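You operate a simulated robot arm through the tools that you are given. There is no shell and no other tool. Be economical: measure what you need, move in short steps, check, and stop when the job is done.

You are at the controls of a simulated robot arm. One attempt, no reset.

JOB
Label the blue-banded hand roll for the job card's customer, weigh it and add it up.
Fine: press its core key; the roll stays in the scale cradle; leave the other rolls.

It is judged by the outcome, as a careful person would: the job done as asked, and still so three seconds after it is handed in. It fails if anything else is knocked over, pushed out of place, dropped, spilled or broken.

ROBOT AND FRAMES
A 7-joint arm with a two-finger parallel gripper on a trunk, on a base that drives. Base frame: it is fixed to the floor where the robot stands at the start and does not move with it; the origin is under the middle of the robot, x ahead of it, y to its left, z up; the surface under the hand at the start is at about z = 0.622. Readings come in m, degrees, newtons and seconds.
With the tool pointing down near the work surface it reaches from about 0.26 to 0.7 m from the robot's upright axis, wherever it stands. Its first joint turns from -166.0 to 166.0 degrees. Places, roughly: cradle on the scale plate [0.8, -1.2, 0.6]. Payload 3.43 kg.
The TCP is the grasp point between the finger pads, 0.034 m short of the fingertips. In the tool frame z runs along the fingers and y along their closing line. Largest opening 0.128 m; finger width 0.024, thickness 0.012; the body of the gripper, 0.048 by 0.13 m, starts 0.096 m behind the TCP.
Orientation is told as [roll, pitch, yaw] about the base's x, y, z axes, in that order, counted from this pose: with the fingers straight down and closing along the base's y, the tool's x points along the base's -x, its y along +y and its z along -z.

CONTROLS
- The arm moves only by the tool move_arm. Its argument "steps" is a list of rows, each a list of 7 numbers: the shift along the tool's x, y, z in m, then the turn, a rotation vector about the tool's x, y, z in degrees, then the finger opening in m, from 0 to 0.128. In form: [[tx, ty, tz, rx, ry, rz, jaw], ...]. A call has 1 to 20 rows; each row is the pose to reach, as a shift and turn from the pose commanded when the call began, along the tool's axes at that moment. Each row takes 0.2 s and may step no farther than 0.05 m and 8.6 degrees from the row before; otherwise, or with a gripper value out of range, the whole call is refused. Where a pose cannot be reached the arm comes as near as it can. A force on the tool above 40 N (or 10 N above the force at the start of the call, whichever is more), or a blocked arm, ends the call early, and 0.2 s more pass. The fingers move at their own pace (about 0.108 m/s each) and stop on an object; they squeeze with about 35 N. The grip force told is the motor's: it shows also when the fingers shut on nothing. Time passes only in rows, and 0.2 s behind the last, so rows that repeat a pose let the fingers close. The reply holds the time, the measured pose of the TCP, the force on the tool along the base axes, the opening and the grip force, in the units named above and with some noise, with the torque about the TCP (base axes, N m) and any sound that the robot's microphone picked up.
- Cameras (640 x 400 px; columns grow to the right, rows downward): "scene" is now at [-0.0158, 0.0923, 1.4407]; the picture's right is [-0.53, -0.85, 0.00], its down [-0.56, 0.35, -0.75] and it looks along [0.64, -0.40, -0.66] (base axes); focal length 293 px, centre (320, 200). "wrist" rides on the gripper at [0.076, -0.011, -0.16] in the tool frame; the picture's right is [0.15, 0.99, 0.00], its down [-0.88, 0.13, -0.46] and it looks along [-0.45, 0.07, 0.89] (tool axes); focal length 234 px, centre (320, 200). There is no depth. A picture from a camera that has moved, and an enlarged one, comes with that camera's place and axes in the base frame and with its lens. The place of the scene camera against the robot may be out by one fixed shift of up to 0.012 m in any direction.
- grab_frame(camera): a new picture of that camera. It takes no simulated time.
- move_column(by): slides the trunk up (or, below 0, down) by that many m; the arm and the scene camera ride with it, the base frame stays. It gives what a move gives, with no picture.
- base_move(legs): drives the robot by 1 to 6 legs, each [ahead, left, turn to the left] in m, m and degrees, along the robot's own axes; the way and the turn of a leg run together, so that a leg with both is an arc; at most 1.5 m and 180 degrees a leg. The arm and the cameras ride along, it lands a little off, and it stops where it bumps. It gives what a move gives.
- pan_tilt(pan, tilt): turns the head with the scene camera to pan (to the left, within 86 degrees either way) and tilt (down, from -29 to 69), counted from straight ahead of the robot. It gives what a move gives.
- zoom(camera, box): a new picture of the part [left, top, right, bottom] of that camera's present view, enlarged. It takes no simulated time.
- close_job(): hands the job in; it is judged then, once.

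Work in short steps. Places have to be worked out from the pictures, the camera data and where the tool is seen: move nearer, look again, correct. Check each grasp and each placing, and mend what went wrong. You have 120 turns and 90 pictures in all, those below and enlarged ones among them. Open the gripper and draw the arm clear of the work before you hand the job in, unless the task says otherwise; then end with one line.

The tools are called after "Request:" by a JSON object that holds its "method" and its "body". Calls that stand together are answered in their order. move_arm: Moves the arm, as the interface text tells. Its arguments: {"type":"object","properties":{"steps":{"type":"array","items":{"type":"array","items":{"type":"number"}}}},"required":["steps"]} The other tools are called the same way: move_column (by) slides the trunk up or down; base_move (legs) drives the base; pan_tilt (pan, tilt) turns the head that bears the scene camera; grab_frame (camera) takes a picture; zoom (camera, box) takes an enlarged picture of a part of a camera's view; close_job () hands the job in.

At the start:

```text
time_s: 0.0
eef_pos: [0.4673, -0.3056, 0.9361]
tcp_rot: [0.0, 0.0, 0.0]
contact_force: [-0.2, -0.6, 0.1]
moment: [-0.03, -0.01, 0.02]
grip_width: 0.1281
finger_force: 0.1
trunk travel left (down, up): [-0.15, 0.174]
robot x, y, heading: [0.0035, -0.0002, 0.1]
head pan, tilt: [-32.1, 41.4]
```

scene: 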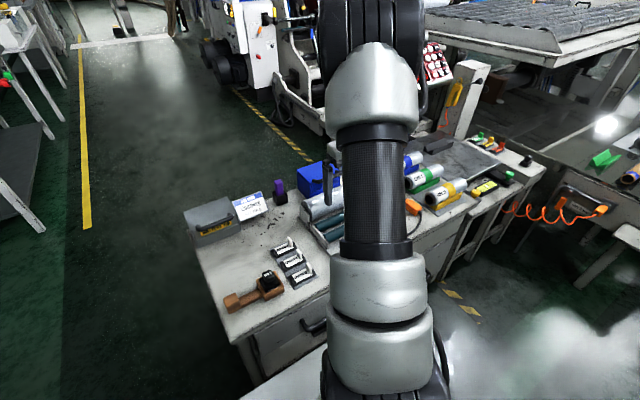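
wrist: 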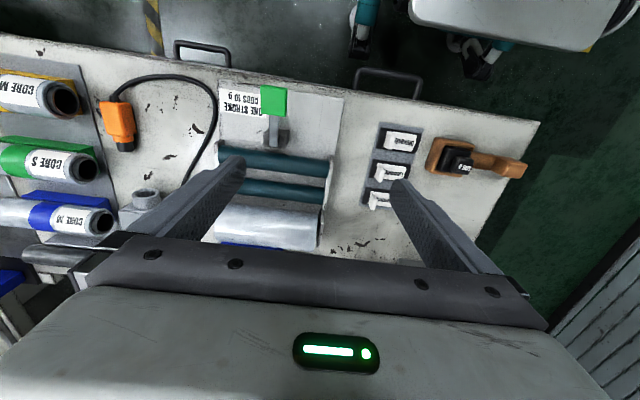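

I'll look closer at the bench from both cameras before moving.

Request:
{"method": "zoom", "body": {"camera": "scene", "box": [180, 150, 340, 320]}}

Request:
{"method": "zoom", "body": {"camera": "scene", "box": [390, 100, 640, 260]}}

Request:
{"method": "zoom", "body": {"camera": "wrist", "box": [200, 70, 540, 260]}}

Request:
{"method": "zoom", "body": {"camera": "wrist", "box": [0, 50, 240, 300]}}

```text
2.35 times, centred on (260, 235) of scene
camera zoom: at [-0.0158, 0.0923, 1.4407], right [-0.53, -0.85, 0.0], down [-0.56, 0.35, -0.75], along [0.64, -0.4, -0.66], focal length 688 px, centre (461, 118)
```

zoom: 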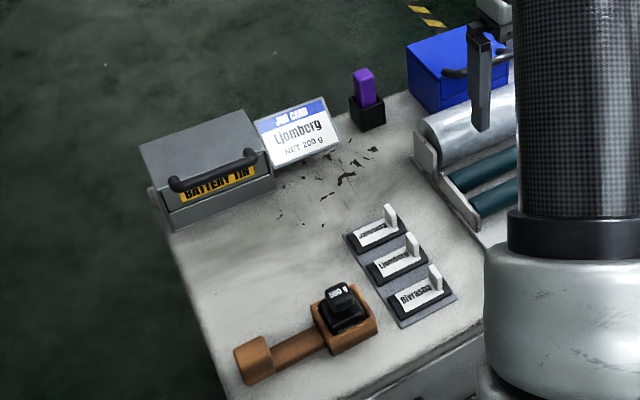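

```text
2.50 times, centred on (515, 180) of scene
camera zoom: at [-0.0158, 0.0923, 1.4407], right [-0.53, -0.85, 0.0], down [-0.56, 0.35, -0.75], along [0.64, -0.4, -0.66], focal length 732 px, centre (-168, 250)
```

zoom: 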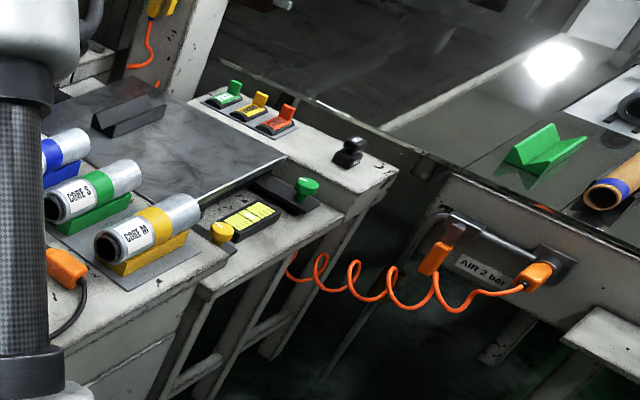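

```text
1.88 times, centred on (370, 165) of wrist
camera zoom: at [0.3916, -0.317, 1.0929], right [-0.15, 0.99, 0.0], down [0.88, 0.13, 0.46], along [0.45, 0.07, -0.89], focal length 441 px, centre (226, 266)
```

zoom: 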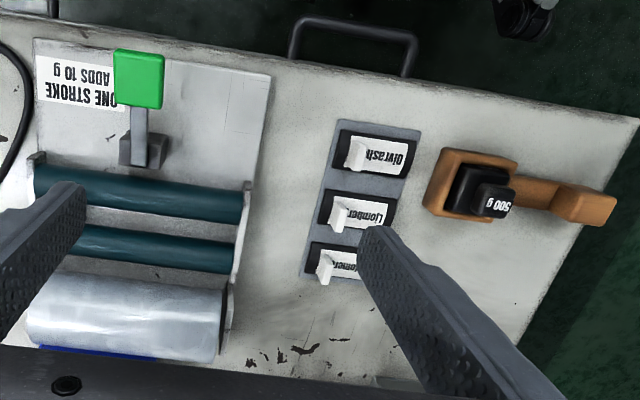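

```text
1.60 times, centred on (120, 175) of wrist
camera zoom: at [0.3916, -0.317, 1.0929], right [-0.15, 0.99, 0.0], down [0.88, 0.13, 0.46], along [0.45, 0.07, -0.89], focal length 375 px, centre (640, 240)
```

zoom: 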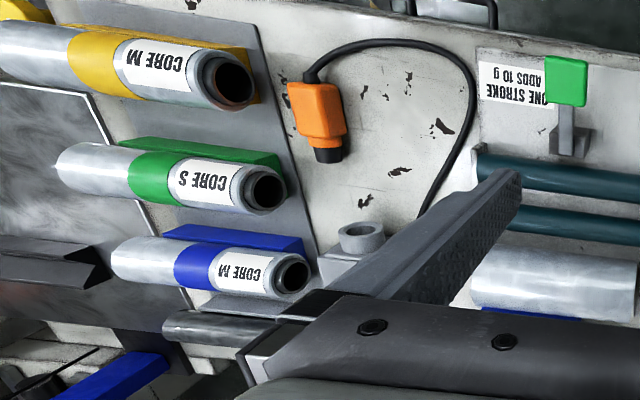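

I see the job card (Ljomberg), three name labels, rolls and the scale in the distance. I'll pan the head toward the scale and read its parts.

Request:
{"method": "pan_tilt", "body": {"pan": -60, "tilt": 35}}

Request:
{"method": "grab_frame", "body": {"camera": "scene"}}

Request:
{"method": "zoom", "body": {"camera": "scene", "box": [160, 100, 360, 225]}}

```text
time_s: 0.9
eef_pos: [0.4677, -0.3048, 0.9347]
tcp_rot: [0.0, 0.0, -0.1]
contact_force: [0.0, 0.0, -0.3]
moment: [-0.03, -0.02, -0.03]
grip_width: 0.128
finger_force: 0.1
trunk travel left (down, up): [-0.15, 0.174]
robot x, y, heading: [0.001, -0.0006, -0.3]
head pan, tilt: [-60.0, 35.0]
```

```text
83 pictures are left
camera scene: at [-0.0429, 0.0608, 1.4502], right [-0.87, -0.5, 0.0], down [-0.29, 0.5, -0.82], along [0.41, -0.71, -0.57], focal length 293 px, centre (320, 200)
```

scene: 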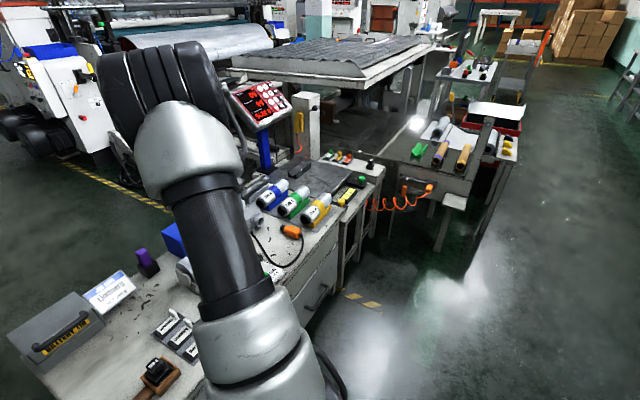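

```text
3.20 times, centred on (260, 162) of scene
camera zoom: at [-0.0429, 0.0608, 1.4502], right [-0.87, -0.5, 0.0], down [-0.29, 0.5, -0.82], along [0.41, -0.71, -0.57], focal length 936 px, centre (512, 320)
```

zoom: 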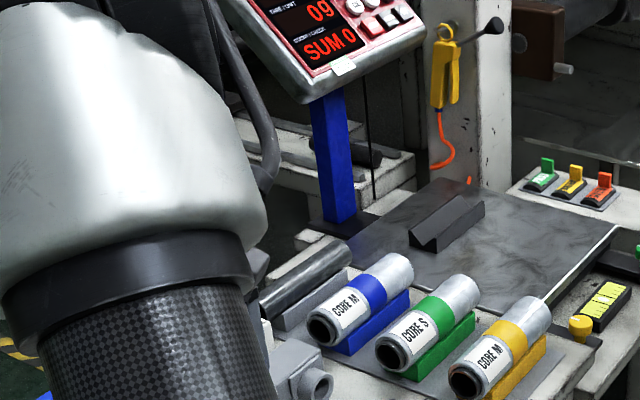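

The console has a display with SUM and core keys. I'll drive to the right along the bench for a clear look.

Request:
{"method": "base_move", "body": {"legs": [[0, -0.55, 0]]}}

Request:
{"method": "pan_tilt", "body": {"pan": -45, "tilt": 35}}

Request:
{"method": "grab_frame", "body": {"camera": "scene"}}

Request:
{"method": "grab_frame", "body": {"camera": "wrist"}}

```text
time_s: 6.7
eef_pos: [0.468, -0.8504, 0.9348]
tcp_rot: [0.0, 0.0, 0.0]
contact_force: [0.3, 0.1, -0.6]
moment: [-0.02, -0.01, -0.03]
grip_width: 0.1281
finger_force: 0.0
trunk travel left (down, up): [-0.15, 0.174]
robot x, y, heading: [-0.0028, -0.5464, -0.1]
head pan, tilt: [-60.0, 35.0]
```

```text
time_s: 7.4
eef_pos: [0.467, -0.8518, 0.9356]
tcp_rot: [0.0, 0.0, 0.0]
contact_force: [0.6, -0.2, 0.3]
moment: [0.0, -0.02, -0.03]
grip_width: 0.1281
finger_force: 0.0
trunk travel left (down, up): [-0.15, 0.174]
robot x, y, heading: [0.0026, -0.5467, -0.1]
head pan, tilt: [-45.0, 35.0]
```

```text
81 pictures are left
camera scene: at [-0.0247, -0.4708, 1.4503], right [-0.71, -0.71, 0.0], down [-0.41, 0.41, -0.82], along [0.58, -0.58, -0.57], focal length 293 px, centre (320, 200)
```

scene: 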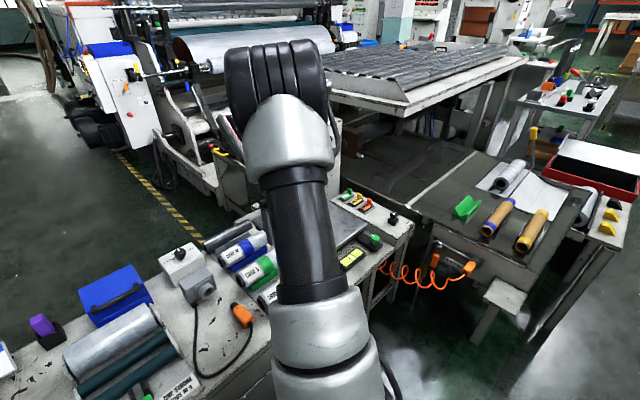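

```text
80 pictures are left
camera wrist: at [0.3917, -0.8624, 1.0929], right [-0.15, 0.99, 0.0], down [0.88, 0.13, 0.46], along [0.45, 0.07, -0.89], focal length 234 px, centre (320, 200)
```

wrist: 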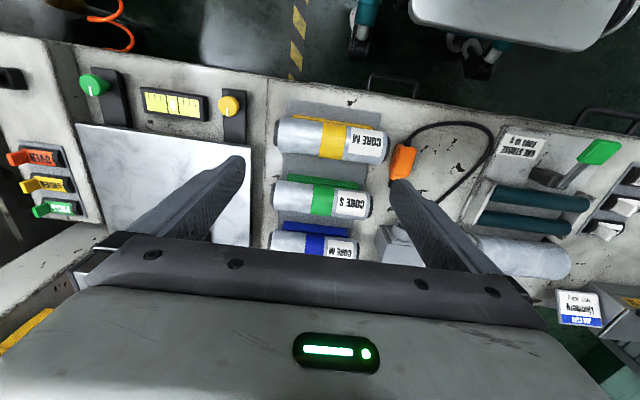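

The arm blocks the console view; I'll swing it left and higher, then look.

Request:
{"method": "move_arm", "body": {"steps": [[0, 0.05, 0, 0, 0, 0, 0.128], [0, 0.1, 0, 0, 0, 0, 0.128], [0, 0.15, 0, 0, 0, 0, 0.128], [0, 0.2, 0, 0, 0, 0, 0.128], [0, 0.25, 0, 0, 0, 0, 0.128], [0, 0.3, 0, 0, 0, 0, 0.128], [0, 0.35, 0, 0, 0, 0, 0.128], [0, 0.4, 0, 0, 0, 0, 0.128], [0, 0.45, 0, 0, 0, 0, 0.128], [0, 0.5, 0, 0, 0, 0, 0.128]]}}

Request:
{"method": "pan_tilt", "body": {"pan": -25, "tilt": 35}}

Request:
{"method": "grab_frame", "body": {"camera": "scene"}}

Request:
{"method": "grab_frame", "body": {"camera": "wrist"}}

```text
time_s: 9.6
eef_pos: [0.4696, -0.3514, 0.9316]
tcp_rot: [0.0, 0.0, 0.0]
contact_force: [0.5, 0.2, 1.1]
moment: [0.0, -0.02, -0.01]
grip_width: 0.1284
finger_force: 0.0
trunk travel left (down, up): [-0.15, 0.174]
robot x, y, heading: [0.0013, -0.5522, -0.0]
head pan, tilt: [-45.0, 35.0]
```

```text
time_s: 10.5
eef_pos: [0.4694, -0.3516, 0.9317]
tcp_rot: [0.0, 0.0, 0.0]
contact_force: [0.9, 1.0, -0.7]
moment: [-0.02, 0.04, -0.04]
grip_width: 0.1279
finger_force: 0.0
trunk travel left (down, up): [-0.15, 0.174]
robot x, y, heading: [0.0012, -0.5473, -0.2]
head pan, tilt: [-25.0, 35.0]
```

```text
79 pictures are left
camera scene: at [-0.0072, -0.4457, 1.4503], right [-0.42, -0.91, 0.0], down [-0.52, 0.24, -0.82], along [0.74, -0.35, -0.57], focal length 293 px, centre (320, 200)
```

scene: 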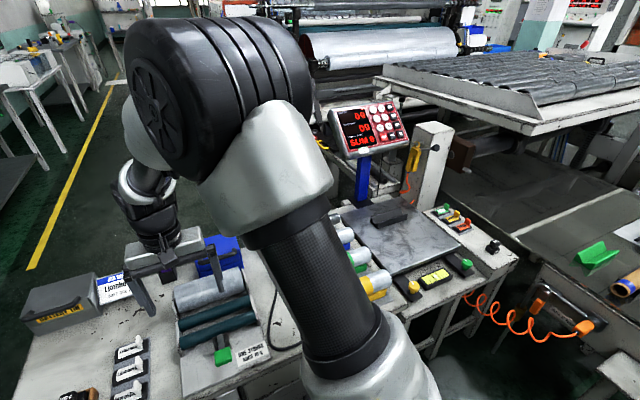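

```text
78 pictures are left
camera wrist: at [0.3932, -0.3629, 1.0898], right [-0.15, 0.99, 0.0], down [0.88, 0.13, 0.46], along [0.45, 0.07, -0.89], focal length 234 px, centre (320, 200)
```

wrist: 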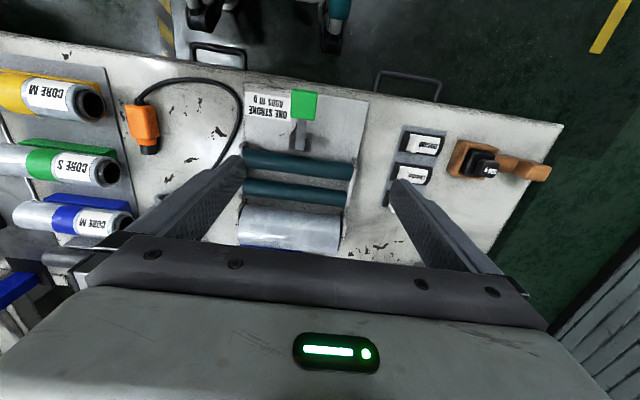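

Request:
{"method": "zoom", "body": {"camera": "scene", "box": [320, 90, 440, 165]}}

Request:
{"method": "zoom", "body": {"camera": "scene", "box": [340, 180, 520, 300]}}

Request:
{"method": "zoom", "body": {"camera": "scene", "box": [10, 260, 300, 400]}}

```text
5.33 times, centred on (380, 128) of scene
camera zoom: at [-0.0072, -0.4457, 1.4503], right [-0.42, -0.91, 0.0], down [-0.52, 0.24, -0.82], along [0.74, -0.35, -0.57], focal length 1561 px, centre (0, 587)
```

zoom: 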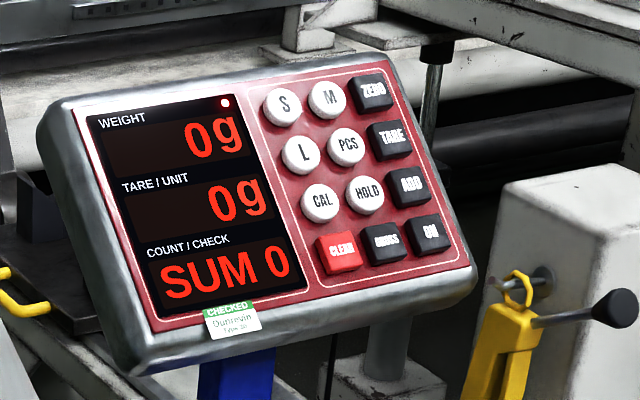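

```text
3.33 times, centred on (430, 240) of scene
camera zoom: at [-0.0072, -0.4457, 1.4503], right [-0.42, -0.91, 0.0], down [-0.52, 0.24, -0.82], along [0.74, -0.35, -0.57], focal length 975 px, centre (-47, 67)
```

zoom: 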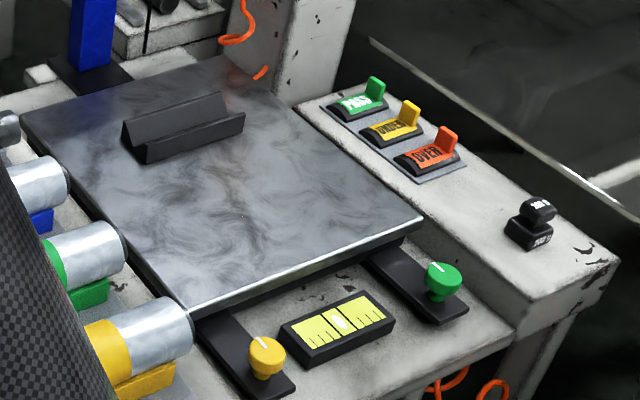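

```text
2.21 times, centred on (155, 330) of scene
camera zoom: at [-0.0072, -0.4457, 1.4503], right [-0.42, -0.91, 0.0], down [-0.52, 0.24, -0.82], along [0.74, -0.35, -0.57], focal length 646 px, centre (684, -87)
```

zoom: 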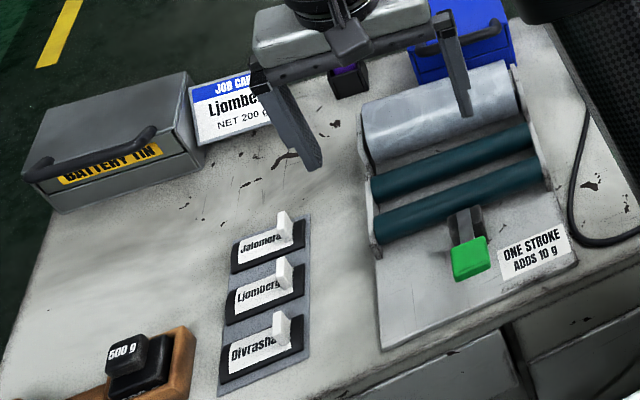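

Everything is readable: tabs Jatomerg / Ljomberg / Divrasna, console keys M and ADD. I'll drive back toward the labels and look at them closely with the wrist camera.

Request:
{"method": "base_move", "body": {"legs": [[0, 0.22, 0]]}}

Request:
{"method": "move_arm", "body": {"steps": [[0, 0, 0.04, 0, 0, 0, 0.128], [0, 0, 0.08, 0, 0, 0, 0.128], [0, 0, 0.12, 0, 0, 0, 0.128]]}}

Request:
{"method": "grab_frame", "body": {"camera": "wrist"}}

```text
time_s: 13.2
eef_pos: [0.4676, -0.1276, 0.9314]
tcp_rot: [-0.1, 0.0, 0.2]
contact_force: [0.5, 0.6, -0.6]
moment: [0.02, -0.01, -0.01]
grip_width: 0.1281
finger_force: 0.1
trunk travel left (down, up): [-0.15, 0.174]
robot x, y, heading: [-0.0027, -0.3258, 0.2]
head pan, tilt: [-25.0, 35.0]
```

```text
time_s: 14.0
eef_pos: [0.4654, -0.1298, 0.813]
tcp_rot: [0.0, 0.0, 0.2]
contact_force: [-0.8, 0.5, -0.3]
moment: [0.01, 0.0, -0.04]
grip_width: 0.128
finger_force: 0.0
trunk travel left (down, up): [-0.15, 0.174]
robot x, y, heading: [-0.0025, -0.3262, -0.1]
head pan, tilt: [-25.0, 35.0]
```

```text
74 pictures are left
camera wrist: at [0.3891, -0.141, 0.9702], right [-0.15, 0.99, 0.0], down [0.88, 0.13, 0.46], along [0.45, 0.07, -0.89], focal length 234 px, centre (320, 200)
```

wrist: 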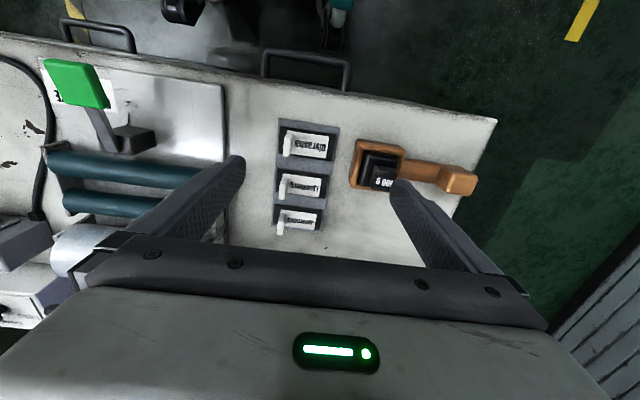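

Request:
{"method": "zoom", "body": {"camera": "wrist", "box": [240, 110, 400, 240]}}

Request:
{"method": "pan_tilt", "body": {"pan": 10, "tilt": 50}}

Request:
{"method": "grab_frame", "body": {"camera": "scene"}}

```text
3.08 times, centred on (320, 175) of wrist
camera zoom: at [0.3891, -0.141, 0.9702], right [-0.15, 0.99, 0.0], down [0.88, 0.13, 0.46], along [0.45, 0.07, -0.89], focal length 720 px, centre (320, 277)
```

zoom: 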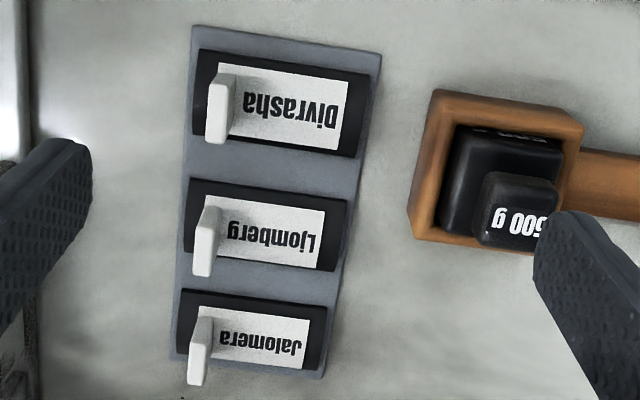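

```text
time_s: 15.0
eef_pos: [0.4651, -0.1298, 0.8129]
tcp_rot: [0.0, 0.0, 0.2]
contact_force: [0.2, -0.4, -0.1]
moment: [0.0, 0.02, -0.01]
grip_width: 0.1278
finger_force: 0.0
trunk travel left (down, up): [-0.15, 0.174]
robot x, y, heading: [-0.002, -0.3249, 0.2]
head pan, tilt: [10.0, 50.0]
```

```text
72 pictures are left
camera scene: at [-0.0119, -0.1745, 1.4286], right [0.18, -0.98, 0.0], down [-0.75, -0.13, -0.64], along [0.63, 0.11, -0.77], focal length 293 px, centre (320, 200)
```

scene: 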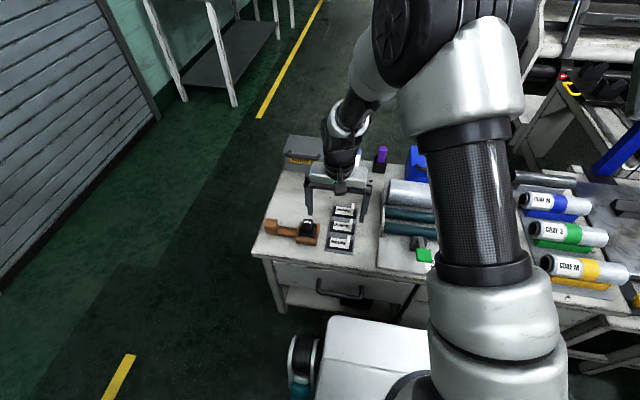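

The Ljomberg label sits on the middle saddle, its thin tab near (0.534, -0.172). I'll move over it with the fingers part closed and look again.

Request:
{"method": "move_arm", "body": {"steps": [[-0.035, -0.021, 0, 0, 0, 0, 0.09], [-0.069, -0.042, 0, 0, 0, 0, 0.06], [-0.069, -0.042, 0.03, 0, 0, 0, 0.05], [-0.069, -0.042, 0.06, 0, 0, 0, 0.05]]}}

Request:
{"method": "zoom", "body": {"camera": "wrist", "box": [220, 80, 420, 220]}}

```text
time_s: 16.0
eef_pos: [0.5402, -0.17, 0.7551]
tcp_rot: [0.0, 0.0, 0.2]
contact_force: [-0.4, -0.4, 0.1]
moment: [0.0, -0.02, 0.0]
grip_width: 0.0499
finger_force: 0.0
trunk travel left (down, up): [-0.15, 0.174]
robot x, y, heading: [-0.003, -0.323, 0.0]
head pan, tilt: [10.0, 50.0]
```

```text
2.86 times, centred on (320, 150) of wrist
camera zoom: at [0.4634, -0.1818, 0.9132], right [-0.15, 0.99, 0.0], down [0.88, 0.13, 0.46], along [0.45, 0.07, -0.89], focal length 669 px, centre (320, 343)
```

zoom: 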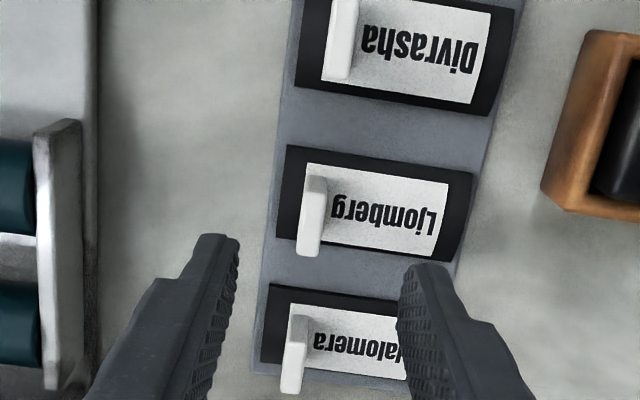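

Tab centre judged (0.535, -0.1725). Small correction and lower to tip height about 0.67, then check from the scene camera.

Request:
{"method": "move_arm", "body": {"steps": [[0.005, -0.0025, 0.02, 0, 0, 0, 0.044], [0.005, -0.0025, 0.05, 0, 0, 0, 0.044]]}}

Request:
{"method": "zoom", "body": {"camera": "wrist", "box": [220, 80, 420, 220]}}

Request:
{"method": "zoom", "body": {"camera": "scene", "box": [300, 160, 400, 260]}}

```text
time_s: 16.6
eef_pos: [0.5343, -0.1741, 0.7035]
tcp_rot: [0.0, -0.1, 0.2]
contact_force: [0.1, -0.3, -0.3]
moment: [-0.01, -0.03, 0.02]
grip_width: 0.0441
finger_force: 0.0
trunk travel left (down, up): [-0.15, 0.174]
robot x, y, heading: [-0.001, -0.3259, 0.3]
head pan, tilt: [10.0, 50.0]
```

```text
2.86 times, centred on (320, 150) of wrist
camera zoom: at [0.4578, -0.1854, 0.8609], right [-0.15, 0.99, 0.0], down [0.88, 0.13, 0.46], along [0.45, 0.07, -0.89], focal length 669 px, centre (320, 343)
```

zoom: 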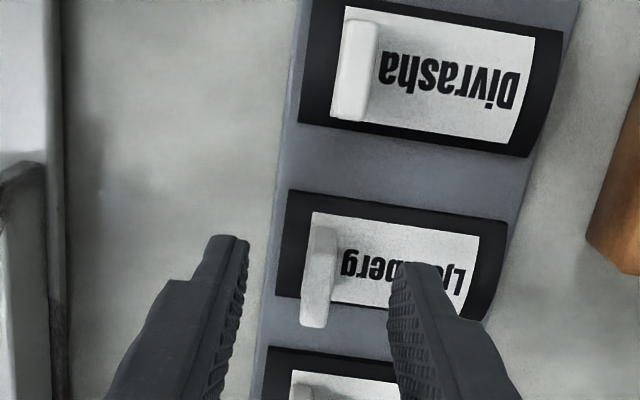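

```text
4.00 times, centred on (350, 210) of scene
camera zoom: at [-0.0121, -0.1745, 1.4286], right [0.18, -0.98, 0.0], down [-0.75, -0.14, -0.64], along [0.63, 0.11, -0.77], focal length 1170 px, centre (200, 160)
```

zoom: 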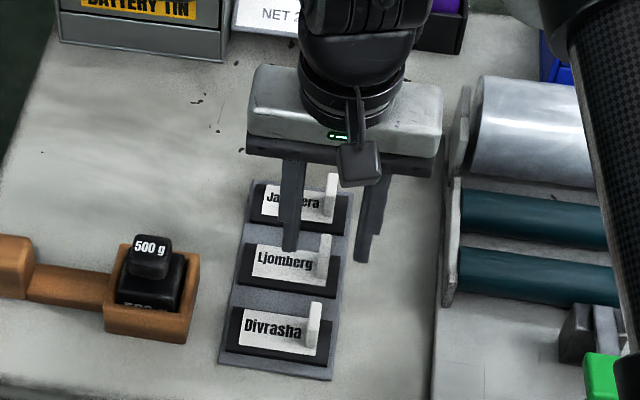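

Tab top triangulates to z≈0.67, x 0.525–0.549. I'll lower so tips are at ≈0.651 and close gently.

Request:
{"method": "move_arm", "body": {"steps": [[-0.002, 0.0, 0.01, 0, 0, 0, 0.044], [-0.002, 0.0, 0.018, 0, 0, 0, 0.044], [-0.002, 0.0, 0.018, 0, 0, 0, 0.02], [-0.002, 0.0, 0.018, 0, 0, 0, 0.0], [-0.002, 0.0, 0.018, 0, 0, 0, 0.0], [-0.002, 0.0, 0.018, 0, 0, 0, 0.0]]}}

Request:
{"method": "zoom", "body": {"camera": "wrist", "box": [220, 80, 420, 220]}}

```text
time_s: 18.0
eef_pos: [0.5354, -0.1732, 0.6865]
tcp_rot: [0.0, 0.1, 0.2]
contact_force: [0.2, 0.5, 0.2]
moment: [-0.01, -0.03, 0.01]
grip_width: 0.0059
finger_force: 35.3
trunk travel left (down, up): [-0.15, 0.174]
robot x, y, heading: [0.0025, -0.3268, 0.1]
head pan, tilt: [10.0, 50.0]
```

```text
2.86 times, centred on (320, 150) of wrist
camera zoom: at [0.4584, -0.1851, 0.8443], right [-0.15, 0.99, 0.0], down [0.88, 0.13, 0.46], along [0.45, 0.07, -0.89], focal length 669 px, centre (320, 343)
```

zoom: 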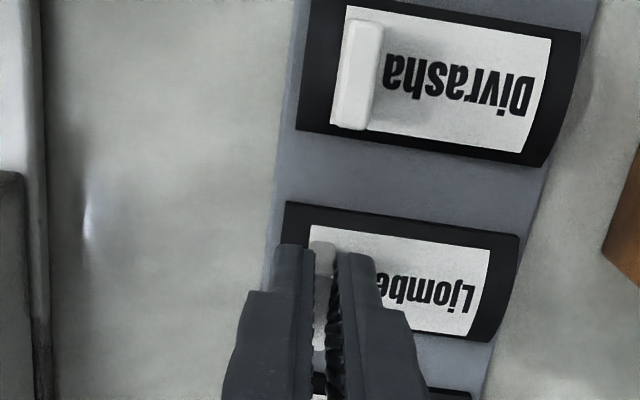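

The tab is held (width 6 mm). I'll lift straight up and see whether the label comes along.

Request:
{"method": "move_arm", "body": {"steps": [[0, 0, -0.02, 0, 0, 0, 0], [0, 0, -0.06, 0, 0, 0, 0], [0, 0, -0.1, 0, 0, 0, 0]]}}

Request:
{"method": "grab_frame", "body": {"camera": "wrist"}}

Request:
{"method": "zoom", "body": {"camera": "scene", "box": [300, 160, 400, 260]}}

```text
time_s: 18.8
eef_pos: [0.5354, -0.173, 0.7862]
tcp_rot: [-0.1, 0.0, 0.2]
contact_force: [0.6, 0.3, -0.2]
moment: [0.0, -0.01, 0.02]
grip_width: 0.0055
finger_force: 34.6
trunk travel left (down, up): [-0.15, 0.174]
robot x, y, heading: [0.0023, -0.3238, 0.0]
head pan, tilt: [10.0, 50.0]
```

```text
67 pictures are left
camera wrist: at [0.4591, -0.1858, 0.944], right [-0.15, 0.99, 0.0], down [0.88, 0.13, 0.46], along [0.45, 0.07, -0.89], focal length 234 px, centre (320, 200)
```

wrist: 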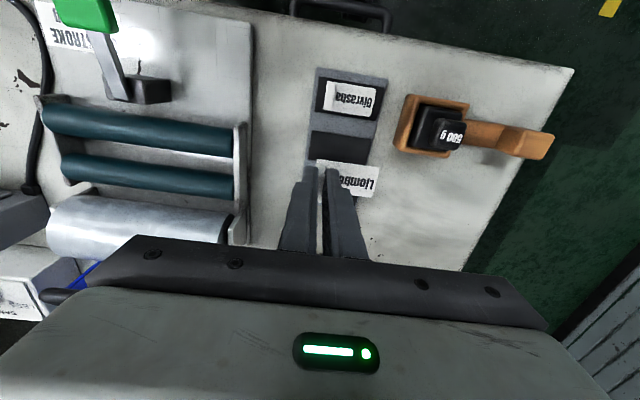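

```text
4.00 times, centred on (350, 210) of scene
camera zoom: at [-0.0119, -0.1744, 1.4285], right [0.18, -0.98, 0.0], down [-0.75, -0.14, -0.64], along [0.63, 0.11, -0.77], focal length 1170 px, centre (200, 160)
```

zoom: 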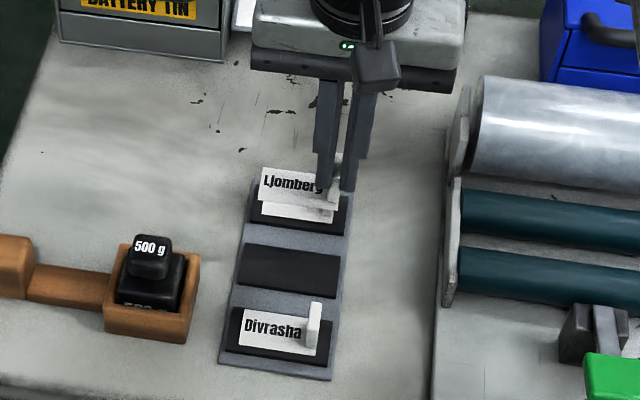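

Label is free and held. I'll drive right toward the blue roll and look at clearance between base and bench.

Request:
{"method": "move_arm", "body": {"steps": [[0.04, 0, -0.04, 0, 0, 0, 0], [0.08, 0, -0.08, 0, 0, 0, 0], [0.1, 0, -0.12, 0, 0, 0, 0]]}}

Request:
{"method": "base_move", "body": {"legs": [[0, -0.45, 0]]}}

Request:
{"method": "pan_tilt", "body": {"pan": -15, "tilt": 60}}

Request:
{"method": "grab_frame", "body": {"camera": "scene"}}

Request:
{"method": "grab_frame", "body": {"camera": "wrist"}}

```text
refused: row 1 steps farther than a row can; nothing moved
```

```text
time_s: 23.6
eef_pos: [0.536, -0.613, 0.7858]
tcp_rot: [0.0, -0.1, 0.1]
contact_force: [0.0, 0.0, -0.6]
moment: [0.06, 0.01, -0.02]
grip_width: 0.0051
finger_force: 35.0
trunk travel left (down, up): [-0.15, 0.174]
robot x, y, heading: [0.0031, -0.7629, 0.1]
head pan, tilt: [10.0, 50.0]
```

```text
time_s: 24.5
eef_pos: [0.5372, -0.613, 0.7856]
tcp_rot: [0.1, 0.0, 0.1]
contact_force: [-1.1, 0.0, 0.1]
moment: [0.01, 0.02, 0.02]
grip_width: 0.0056
finger_force: 35.1
trunk travel left (down, up): [-0.15, 0.174]
robot x, y, heading: [0.0007, -0.7686, 0.2]
head pan, tilt: [-15.0, 60.0]
```

```text
65 pictures are left
camera scene: at [-0.022, -0.6441, 1.416], right [-0.26, -0.97, 0.0], down [-0.84, 0.22, -0.5], along [0.48, -0.13, -0.87], focal length 293 px, centre (320, 200)
```

scene: 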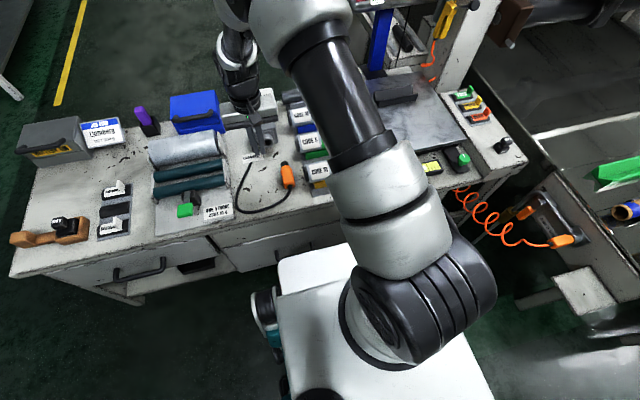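

```text
64 pictures are left
camera wrist: at [0.4605, -0.6252, 0.9437], right [-0.15, 0.99, 0.0], down [0.88, 0.13, 0.46], along [0.45, 0.07, -0.89], focal length 234 px, centre (320, 200)
```

wrist: 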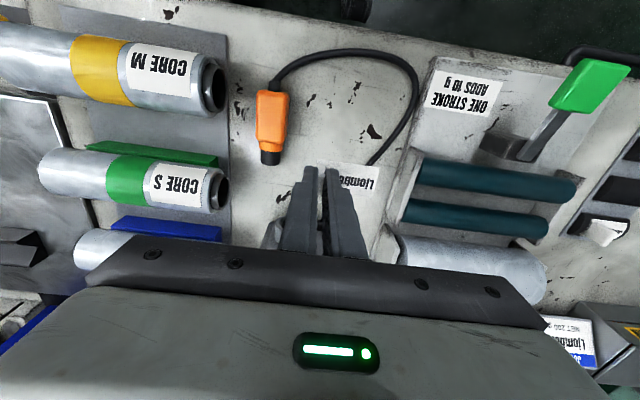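

The label is still held. I'll raise it well clear, then drive right and creep forward to gain reach.

Request:
{"method": "move_arm", "body": {"steps": [[0, 0, -0.045, 0, 0, 0, 0], [0, 0, -0.09, 0, 0, 0, 0], [0, 0, -0.12, 0, 0, 0, 0]]}}

Request:
{"method": "base_move", "body": {"legs": [[0, -0.27, 0], [0.06, 0, 0]]}}

Request:
{"method": "grab_frame", "body": {"camera": "wrist"}}

Request:
{"method": "grab_frame", "body": {"camera": "scene"}}

```text
time_s: 25.3
eef_pos: [0.5363, -0.6124, 0.9071]
tcp_rot: [0.1, 0.0, 0.2]
contact_force: [-0.6, -0.1, -0.3]
moment: [0.01, -0.01, -0.01]
grip_width: 0.0057
finger_force: 34.7
trunk travel left (down, up): [-0.15, 0.174]
robot x, y, heading: [-0.0019, -0.7648, 0.2]
head pan, tilt: [-15.0, 60.0]
```

```text
time_s: 29.1
eef_pos: [0.5975, -0.8874, 0.9073]
tcp_rot: [0.0, -0.1, 0.4]
contact_force: [-0.5, -0.9, 0.0]
moment: [-0.03, 0.0, 0.0]
grip_width: 0.0055
finger_force: 34.6
trunk travel left (down, up): [-0.15, 0.174]
robot x, y, heading: [0.0625, -1.0408, 0.4]
head pan, tilt: [-15.0, 60.0]
```

```text
63 pictures are left
camera wrist: at [0.5209, -0.9, 1.0647], right [-0.15, 0.99, 0.0], down [0.88, 0.14, 0.46], along [0.45, 0.07, -0.89], focal length 234 px, centre (320, 200)
```

wrist: 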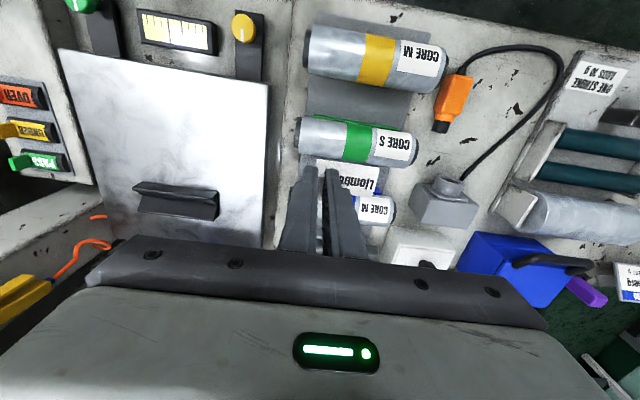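

```text
62 pictures are left
camera scene: at [0.0386, -0.9232, 1.4159], right [-0.25, -0.97, 0.0], down [-0.84, 0.22, -0.5], along [0.48, -0.13, -0.87], focal length 293 px, centre (320, 200)
```

scene: 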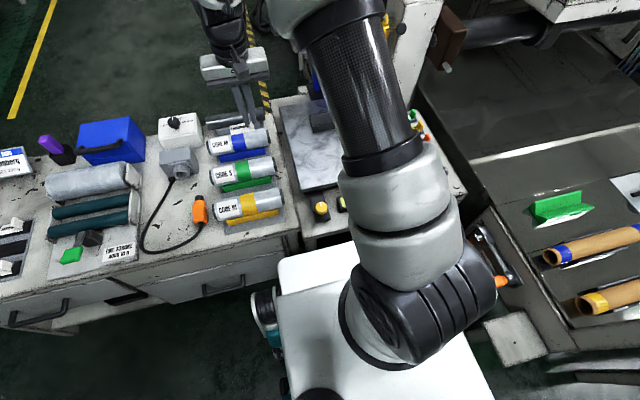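

The rolls are clear: blue roll about x 0.71, y -0.925..-0.725. I'll zoom in for exact edges and diameter.

Request:
{"method": "zoom", "body": {"camera": "scene", "box": [195, 110, 305, 230]}}

Request:
{"method": "zoom", "body": {"camera": "wrist", "box": [270, 80, 450, 240]}}

```text
3.33 times, centred on (250, 170) of scene
camera zoom: at [0.0386, -0.9232, 1.4159], right [-0.25, -0.97, 0.0], down [-0.84, 0.22, -0.5], along [0.48, -0.13, -0.87], focal length 975 px, centre (553, 300)
```

zoom: 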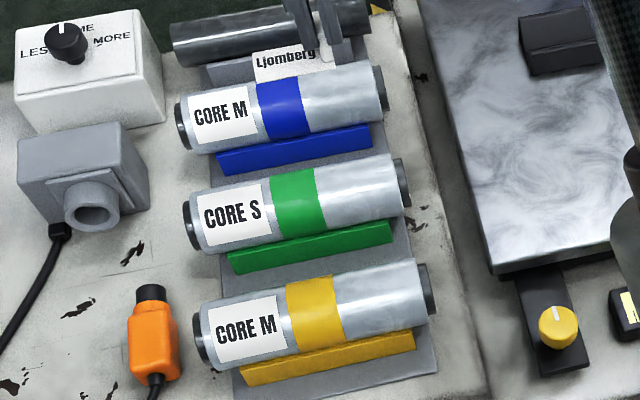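

```text
2.50 times, centred on (360, 160) of wrist
camera zoom: at [0.5209, -0.9, 1.0647], right [-0.15, 0.99, 0.0], down [0.88, 0.14, 0.46], along [0.45, 0.07, -0.89], focal length 585 px, centre (220, 300)
```

zoom: 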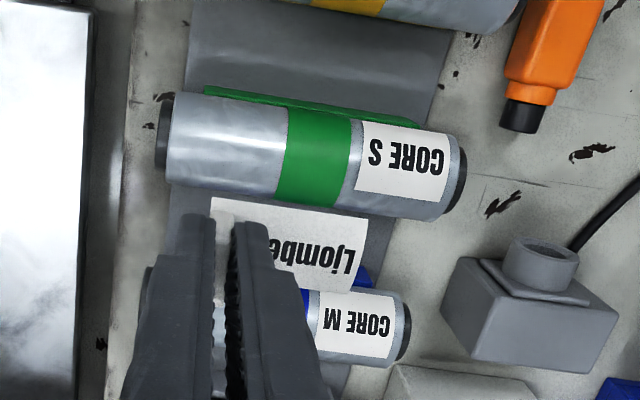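

I'll move the label over the bare part of the blue roll (high), and re-measure the roll from the wrist.

Request:
{"method": "move_arm", "body": {"steps": [[-0.04, 0, 0.02, 0, 0, 0, 0], [-0.08, -0.003, 0.04, 0, 0, 0, 0], [-0.12, -0.006, 0.06, 0, 0, 0, 0]]}}

Request:
{"method": "zoom", "body": {"camera": "wrist", "box": [240, 40, 480, 200]}}

Request:
{"method": "zoom", "body": {"camera": "scene", "box": [195, 60, 355, 180]}}

```text
time_s: 29.9
eef_pos: [0.7201, -0.892, 0.8455]
tcp_rot: [0.1, -0.1, 0.4]
contact_force: [0.3, -0.3, 0.9]
moment: [-0.04, 0.02, 0.01]
grip_width: 0.0056
finger_force: 35.4
trunk travel left (down, up): [-0.15, 0.174]
robot x, y, heading: [0.0651, -1.0394, 0.4]
head pan, tilt: [-15.0, 60.0]
```

```text
2.50 times, centred on (360, 120) of wrist
camera zoom: at [0.6441, -0.9043, 1.0022], right [-0.15, 0.99, 0.0], down [0.88, 0.14, 0.46], along [0.45, 0.07, -0.89], focal length 585 px, centre (220, 400)
```

zoom: 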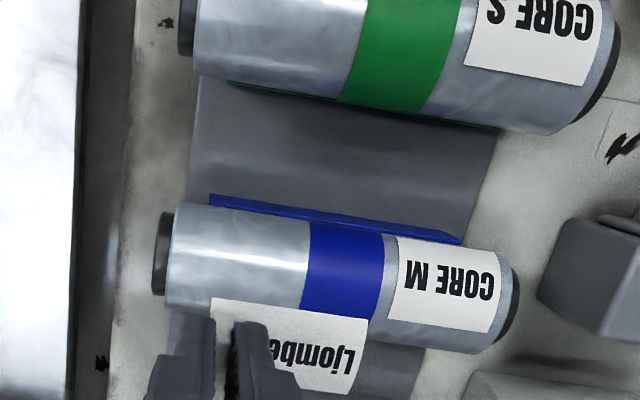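

```text
3.33 times, centred on (275, 120) of scene
camera zoom: at [0.0385, -0.9232, 1.416], right [-0.25, -0.97, 0.0], down [-0.84, 0.22, -0.5], along [0.48, -0.13, -0.87], focal length 975 px, centre (470, 467)
```

zoom: 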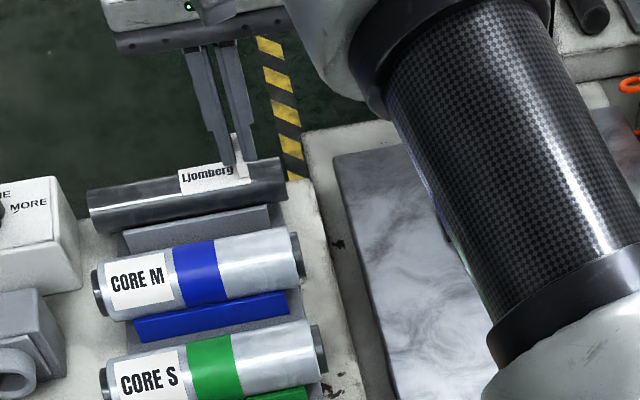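

Triangulated: roll axis x≈0.721, z≈0.679, radius ≈0.027, bare part y -0.919..-0.842. I'll shift 12 mm to centre the label there and descend close.

Request:
{"method": "move_arm", "body": {"steps": [[-0.0005, -0.012, 0.03, 0, 0, 0, 0], [-0.0005, -0.012, 0.06, 0, 0, 0, 0], [-0.0005, -0.012, 0.078, 0, 0, 0, 0]]}}

Request:
{"method": "zoom", "body": {"camera": "wrist", "box": [240, 60, 480, 220]}}

Request:
{"method": "zoom", "body": {"camera": "scene", "box": [205, 90, 305, 165]}}

```text
time_s: 30.7
eef_pos: [0.7206, -0.9028, 0.7703]
tcp_rot: [0.0, -0.1, 0.5]
contact_force: [0.7, 0.3, 0.4]
moment: [0.0, -0.01, 0.02]
grip_width: 0.0055
finger_force: 35.3
trunk travel left (down, up): [-0.15, 0.174]
robot x, y, heading: [0.0604, -1.0456, 0.5]
head pan, tilt: [-15.0, 60.0]
```

```text
2.50 times, centred on (360, 140) of wrist
camera zoom: at [0.6442, -0.9159, 0.9277], right [-0.15, 0.99, 0.0], down [0.88, 0.14, 0.46], along [0.45, 0.07, -0.89], focal length 585 px, centre (220, 350)
```

zoom: 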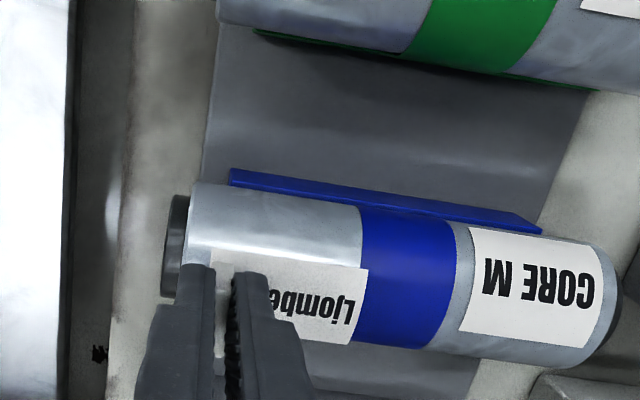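

```text
5.33 times, centred on (255, 128) of scene
camera zoom: at [0.0387, -0.9232, 1.416], right [-0.25, -0.97, 0.0], down [-0.84, 0.22, -0.5], along [0.48, -0.13, -0.87], focal length 1561 px, centre (667, 587)
```

zoom: 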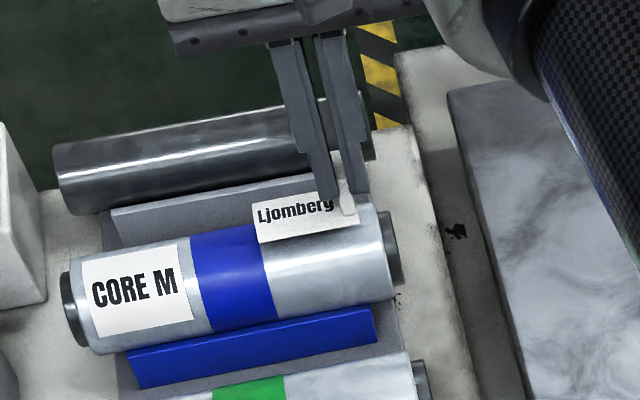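

Label sits between the film end and the band. Now descend slowly until contact.

Request:
{"method": "move_arm", "body": {"steps": [[0, 0.002, 0.006, 0, 0, 0, 0], [0, 0.002, 0.01, 0, 0, 0, 0], [0, 0.002, 0.014, 0, 0, 0, 0], [0, 0.002, 0.018, 0, 0, 0, 0], [0, 0.002, 0.021, 0, 0, 0, 0]]}}

Request:
{"method": "zoom", "body": {"camera": "scene", "box": [205, 90, 305, 165]}}

```text
time_s: 31.9
eef_pos: [0.718, -0.9031, 0.7536]
tcp_rot: [0.1, -0.4, 0.4]
contact_force: [-1.4, -3.6, 25.6]
moment: [-0.03, -0.12, 0.02]
grip_width: 0.0059
finger_force: 34.9
trunk travel left (down, up): [-0.15, 0.174]
robot x, y, heading: [0.0608, -1.0459, 0.4]
head pan, tilt: [-15.0, 60.0]
```

```text
5.33 times, centred on (255, 128) of scene
camera zoom: at [0.0364, -0.9239, 1.4165], right [-0.25, -0.97, 0.0], down [-0.84, 0.22, -0.5], along [0.49, -0.13, -0.87], focal length 1561 px, centre (667, 587)
```

zoom: 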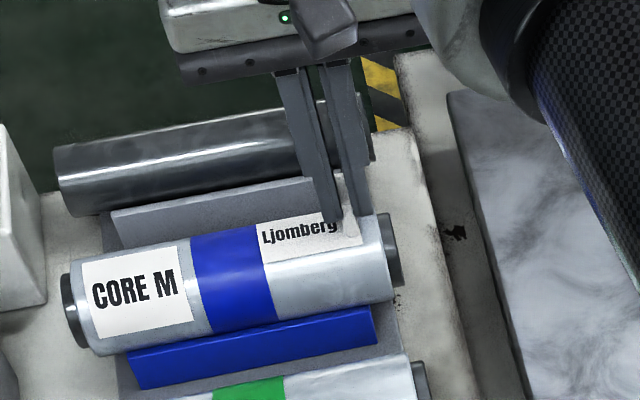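

Firm contact (about 26 N) with the label flat on the film. I'll open slightly and lift.

Request:
{"method": "move_arm", "body": {"steps": [[0, 0, 0, 0, 0, 0, 0], [0, 0, -0.002, 0, 0, 0, 0.03], [0, 0, -0.002, 0, 0, 0, 0.04], [0, 0, -0.03, 0, 0, 0, 0.04], [0, 0, -0.07, 0, 0, 0, 0.04]]}}

Request:
{"method": "zoom", "body": {"camera": "scene", "box": [205, 90, 305, 165]}}

Request:
{"method": "grab_frame", "body": {"camera": "wrist"}}

```text
time_s: 33.1
eef_pos: [0.7175, -0.8997, 0.8184]
tcp_rot: [0.0, 0.1, 0.5]
contact_force: [-0.4, 0.2, 0.6]
moment: [-0.01, 0.01, 0.02]
grip_width: 0.0398
finger_force: 0.1
trunk travel left (down, up): [-0.15, 0.174]
robot x, y, heading: [0.0625, -1.0431, 0.6]
head pan, tilt: [-15.0, 60.0]
```

```text
5.33 times, centred on (255, 128) of scene
camera zoom: at [0.0388, -0.9232, 1.4159], right [-0.25, -0.97, 0.0], down [-0.84, 0.22, -0.5], along [0.48, -0.13, -0.87], focal length 1561 px, centre (667, 587)
```

zoom: 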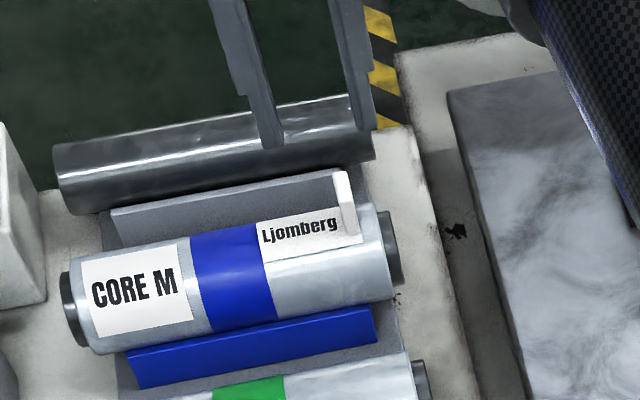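

```text
53 pictures are left
camera wrist: at [0.6414, -0.9108, 0.9771], right [-0.15, 0.99, 0.0], down [0.88, 0.14, 0.46], along [0.45, 0.07, -0.89], focal length 234 px, centre (320, 200)
```

wrist: 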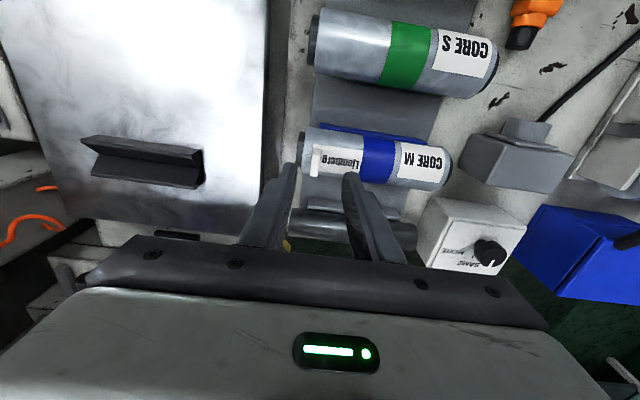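

The label is stuck on cleanly. Next I turn the gripper 90° and centre over the roll's middle (0.721, -0.823), fingers open to 0.09.

Request:
{"method": "move_arm", "body": {"steps": [[0, 0.007, -0.01, 0, 0, 8.2, 0.09], [0, 0.014, -0.01, 0, 0, 16.4, 0.09], [0, 0.021, -0.01, 0, 0, 24.6, 0.09], [0, 0.028, -0.01, 0, 0, 32.8, 0.09], [0, 0.035, -0.01, 0, 0, 41, 0.09], [0, 0.042, -0.01, 0, 0, 49.2, 0.09], [0, 0.049, -0.01, 0, 0, 57.4, 0.09], [0, 0.056, -0.01, 0, 0, 65.6, 0.09], [0, 0.063, -0.01, 0, 0, 73.8, 0.09], [-0.002, 0.07, -0.01, 0, 0, 82, 0.09], [-0.003, 0.077, -0.01, 0, 0, 90.2, 0.09]]}}

Request:
{"method": "grab_frame", "body": {"camera": "wrist"}}

```text
time_s: 35.5
eef_pos: [0.7201, -0.8264, 0.828]
tcp_rot: [0.0, 0.0, -90.0]
contact_force: [0.2, -1.3, -0.5]
moment: [0.02, 0.03, -0.01]
grip_width: 0.09
finger_force: 0.0
trunk travel left (down, up): [-0.15, 0.174]
robot x, y, heading: [0.0608, -1.0436, 0.6]
head pan, tilt: [-15.0, 60.0]
```

```text
52 pictures are left
camera wrist: at [0.7085, -0.7509, 0.9859], right [0.99, 0.15, 0.0], down [0.13, -0.88, 0.46], along [0.07, -0.45, -0.89], focal length 234 px, centre (320, 200)
```

wrist: 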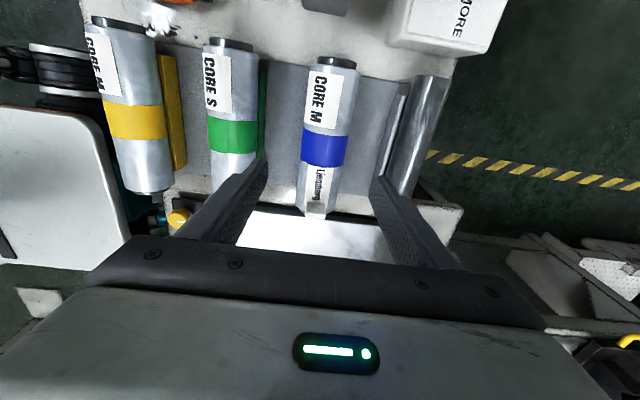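

Roll seems centred within a few mm; zoom to refine the x alignment.

Request:
{"method": "zoom", "body": {"camera": "wrist", "box": [240, 40, 400, 220]}}

```text
2.22 times, centred on (320, 130) of wrist
camera zoom: at [0.7085, -0.7509, 0.9859], right [0.99, 0.15, 0.0], down [0.13, -0.88, 0.46], along [0.07, -0.45, -0.89], focal length 520 px, centre (320, 356)
```

zoom: 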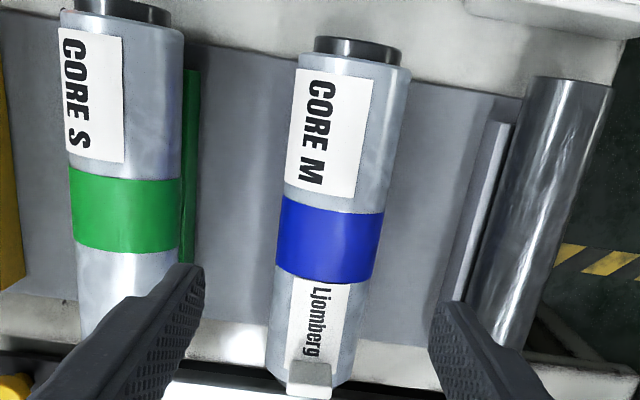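

Best estimate of roll axis x≈0.725, r≈0.03; V-block tops ≈0.669. I'll descend partway and re-check alignment.

Request:
{"method": "move_arm", "body": {"steps": [[0, 0.002, 0.03, 0, 0, 0, 0.09], [-0.001, 0.004, 0.06, 0, 0, 0, 0.09], [-0.001, 0.004, 0.085, 0, 0, 0, 0.09]]}}

Request:
{"method": "zoom", "body": {"camera": "wrist", "box": [220, 40, 420, 240]}}

Request:
{"method": "zoom", "body": {"camera": "scene", "box": [195, 80, 315, 170]}}

```text
time_s: 36.3
eef_pos: [0.7249, -0.8298, 0.7444]
tcp_rot: [-0.1, 0.0, -89.8]
contact_force: [0.7, 0.0, 0.4]
moment: [0.01, 0.04, 0.01]
grip_width: 0.0901
finger_force: 0.0
trunk travel left (down, up): [-0.15, 0.174]
robot x, y, heading: [0.0601, -1.0399, 0.3]
head pan, tilt: [-15.0, 60.0]
```

```text
2.00 times, centred on (320, 140) of wrist
camera zoom: at [0.7135, -0.7536, 0.9022], right [0.99, 0.15, 0.0], down [0.13, -0.88, 0.46], along [0.07, -0.45, -0.89], focal length 468 px, centre (320, 320)
```

zoom: 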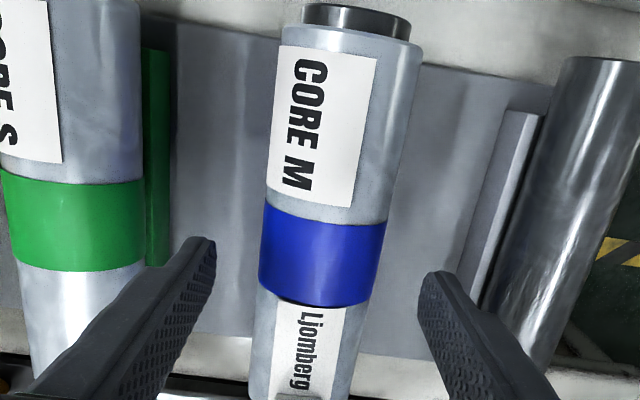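

```text
4.44 times, centred on (255, 125) of scene
camera zoom: at [0.0386, -0.9233, 1.416], right [-0.25, -0.97, 0.0], down [-0.84, 0.22, -0.5], along [0.48, -0.13, -0.87], focal length 1301 px, centre (609, 533)
```

zoom: 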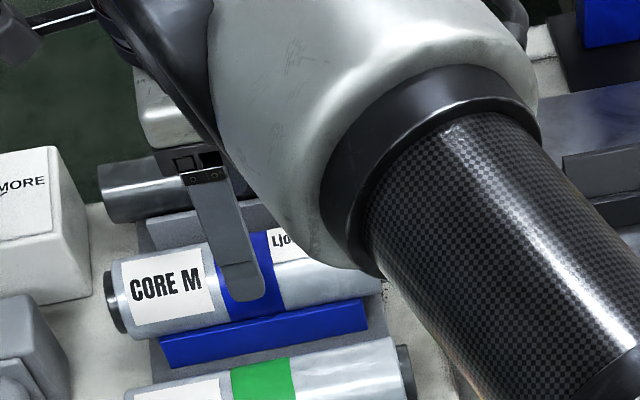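

Aligned. Descend to tcp ≈0.706 and close on the roll.

Request:
{"method": "move_arm", "body": {"steps": [[0, 0, 0.02, 0, 0, 0, 0.09], [0, 0, 0.036, 0, 0, 0, 0.09], [0, 0, 0.038, 0, 0, 0, 0.06], [0, 0, 0.038, 0, 0, 0, 0.03], [0, 0, 0.038, 0, 0, 0, 0.03], [0, 0, 0.038, 0, 0, 0, 0.03]]}}

Request:
{"method": "zoom", "body": {"camera": "wrist", "box": [220, 40, 420, 240]}}

```text
time_s: 37.7
eef_pos: [0.7257, -0.8304, 0.7077]
tcp_rot: [0.3, 0.0, -89.8]
contact_force: [9.8, -0.5, 5.4]
moment: [0.0, -0.4, -0.13]
grip_width: 0.0583
finger_force: 35.7
trunk travel left (down, up): [-0.15, 0.174]
robot x, y, heading: [0.0623, -1.0447, 0.4]
head pan, tilt: [-15.0, 60.0]
```

```text
2.00 times, centred on (320, 140) of wrist
camera zoom: at [0.7131, -0.7538, 0.8644], right [0.99, 0.15, 0.0], down [0.13, -0.88, 0.46], along [0.07, -0.45, -0.89], focal length 468 px, centre (320, 320)
```

zoom: 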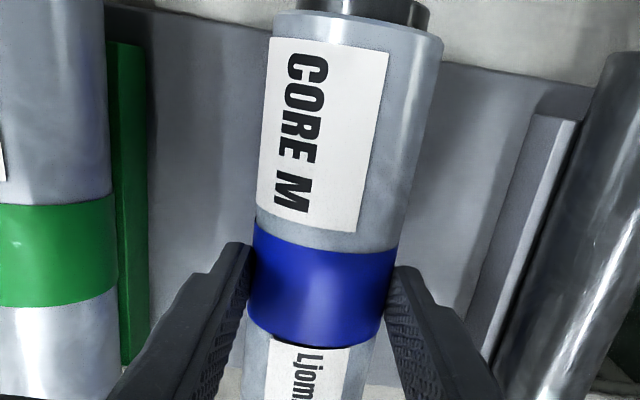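

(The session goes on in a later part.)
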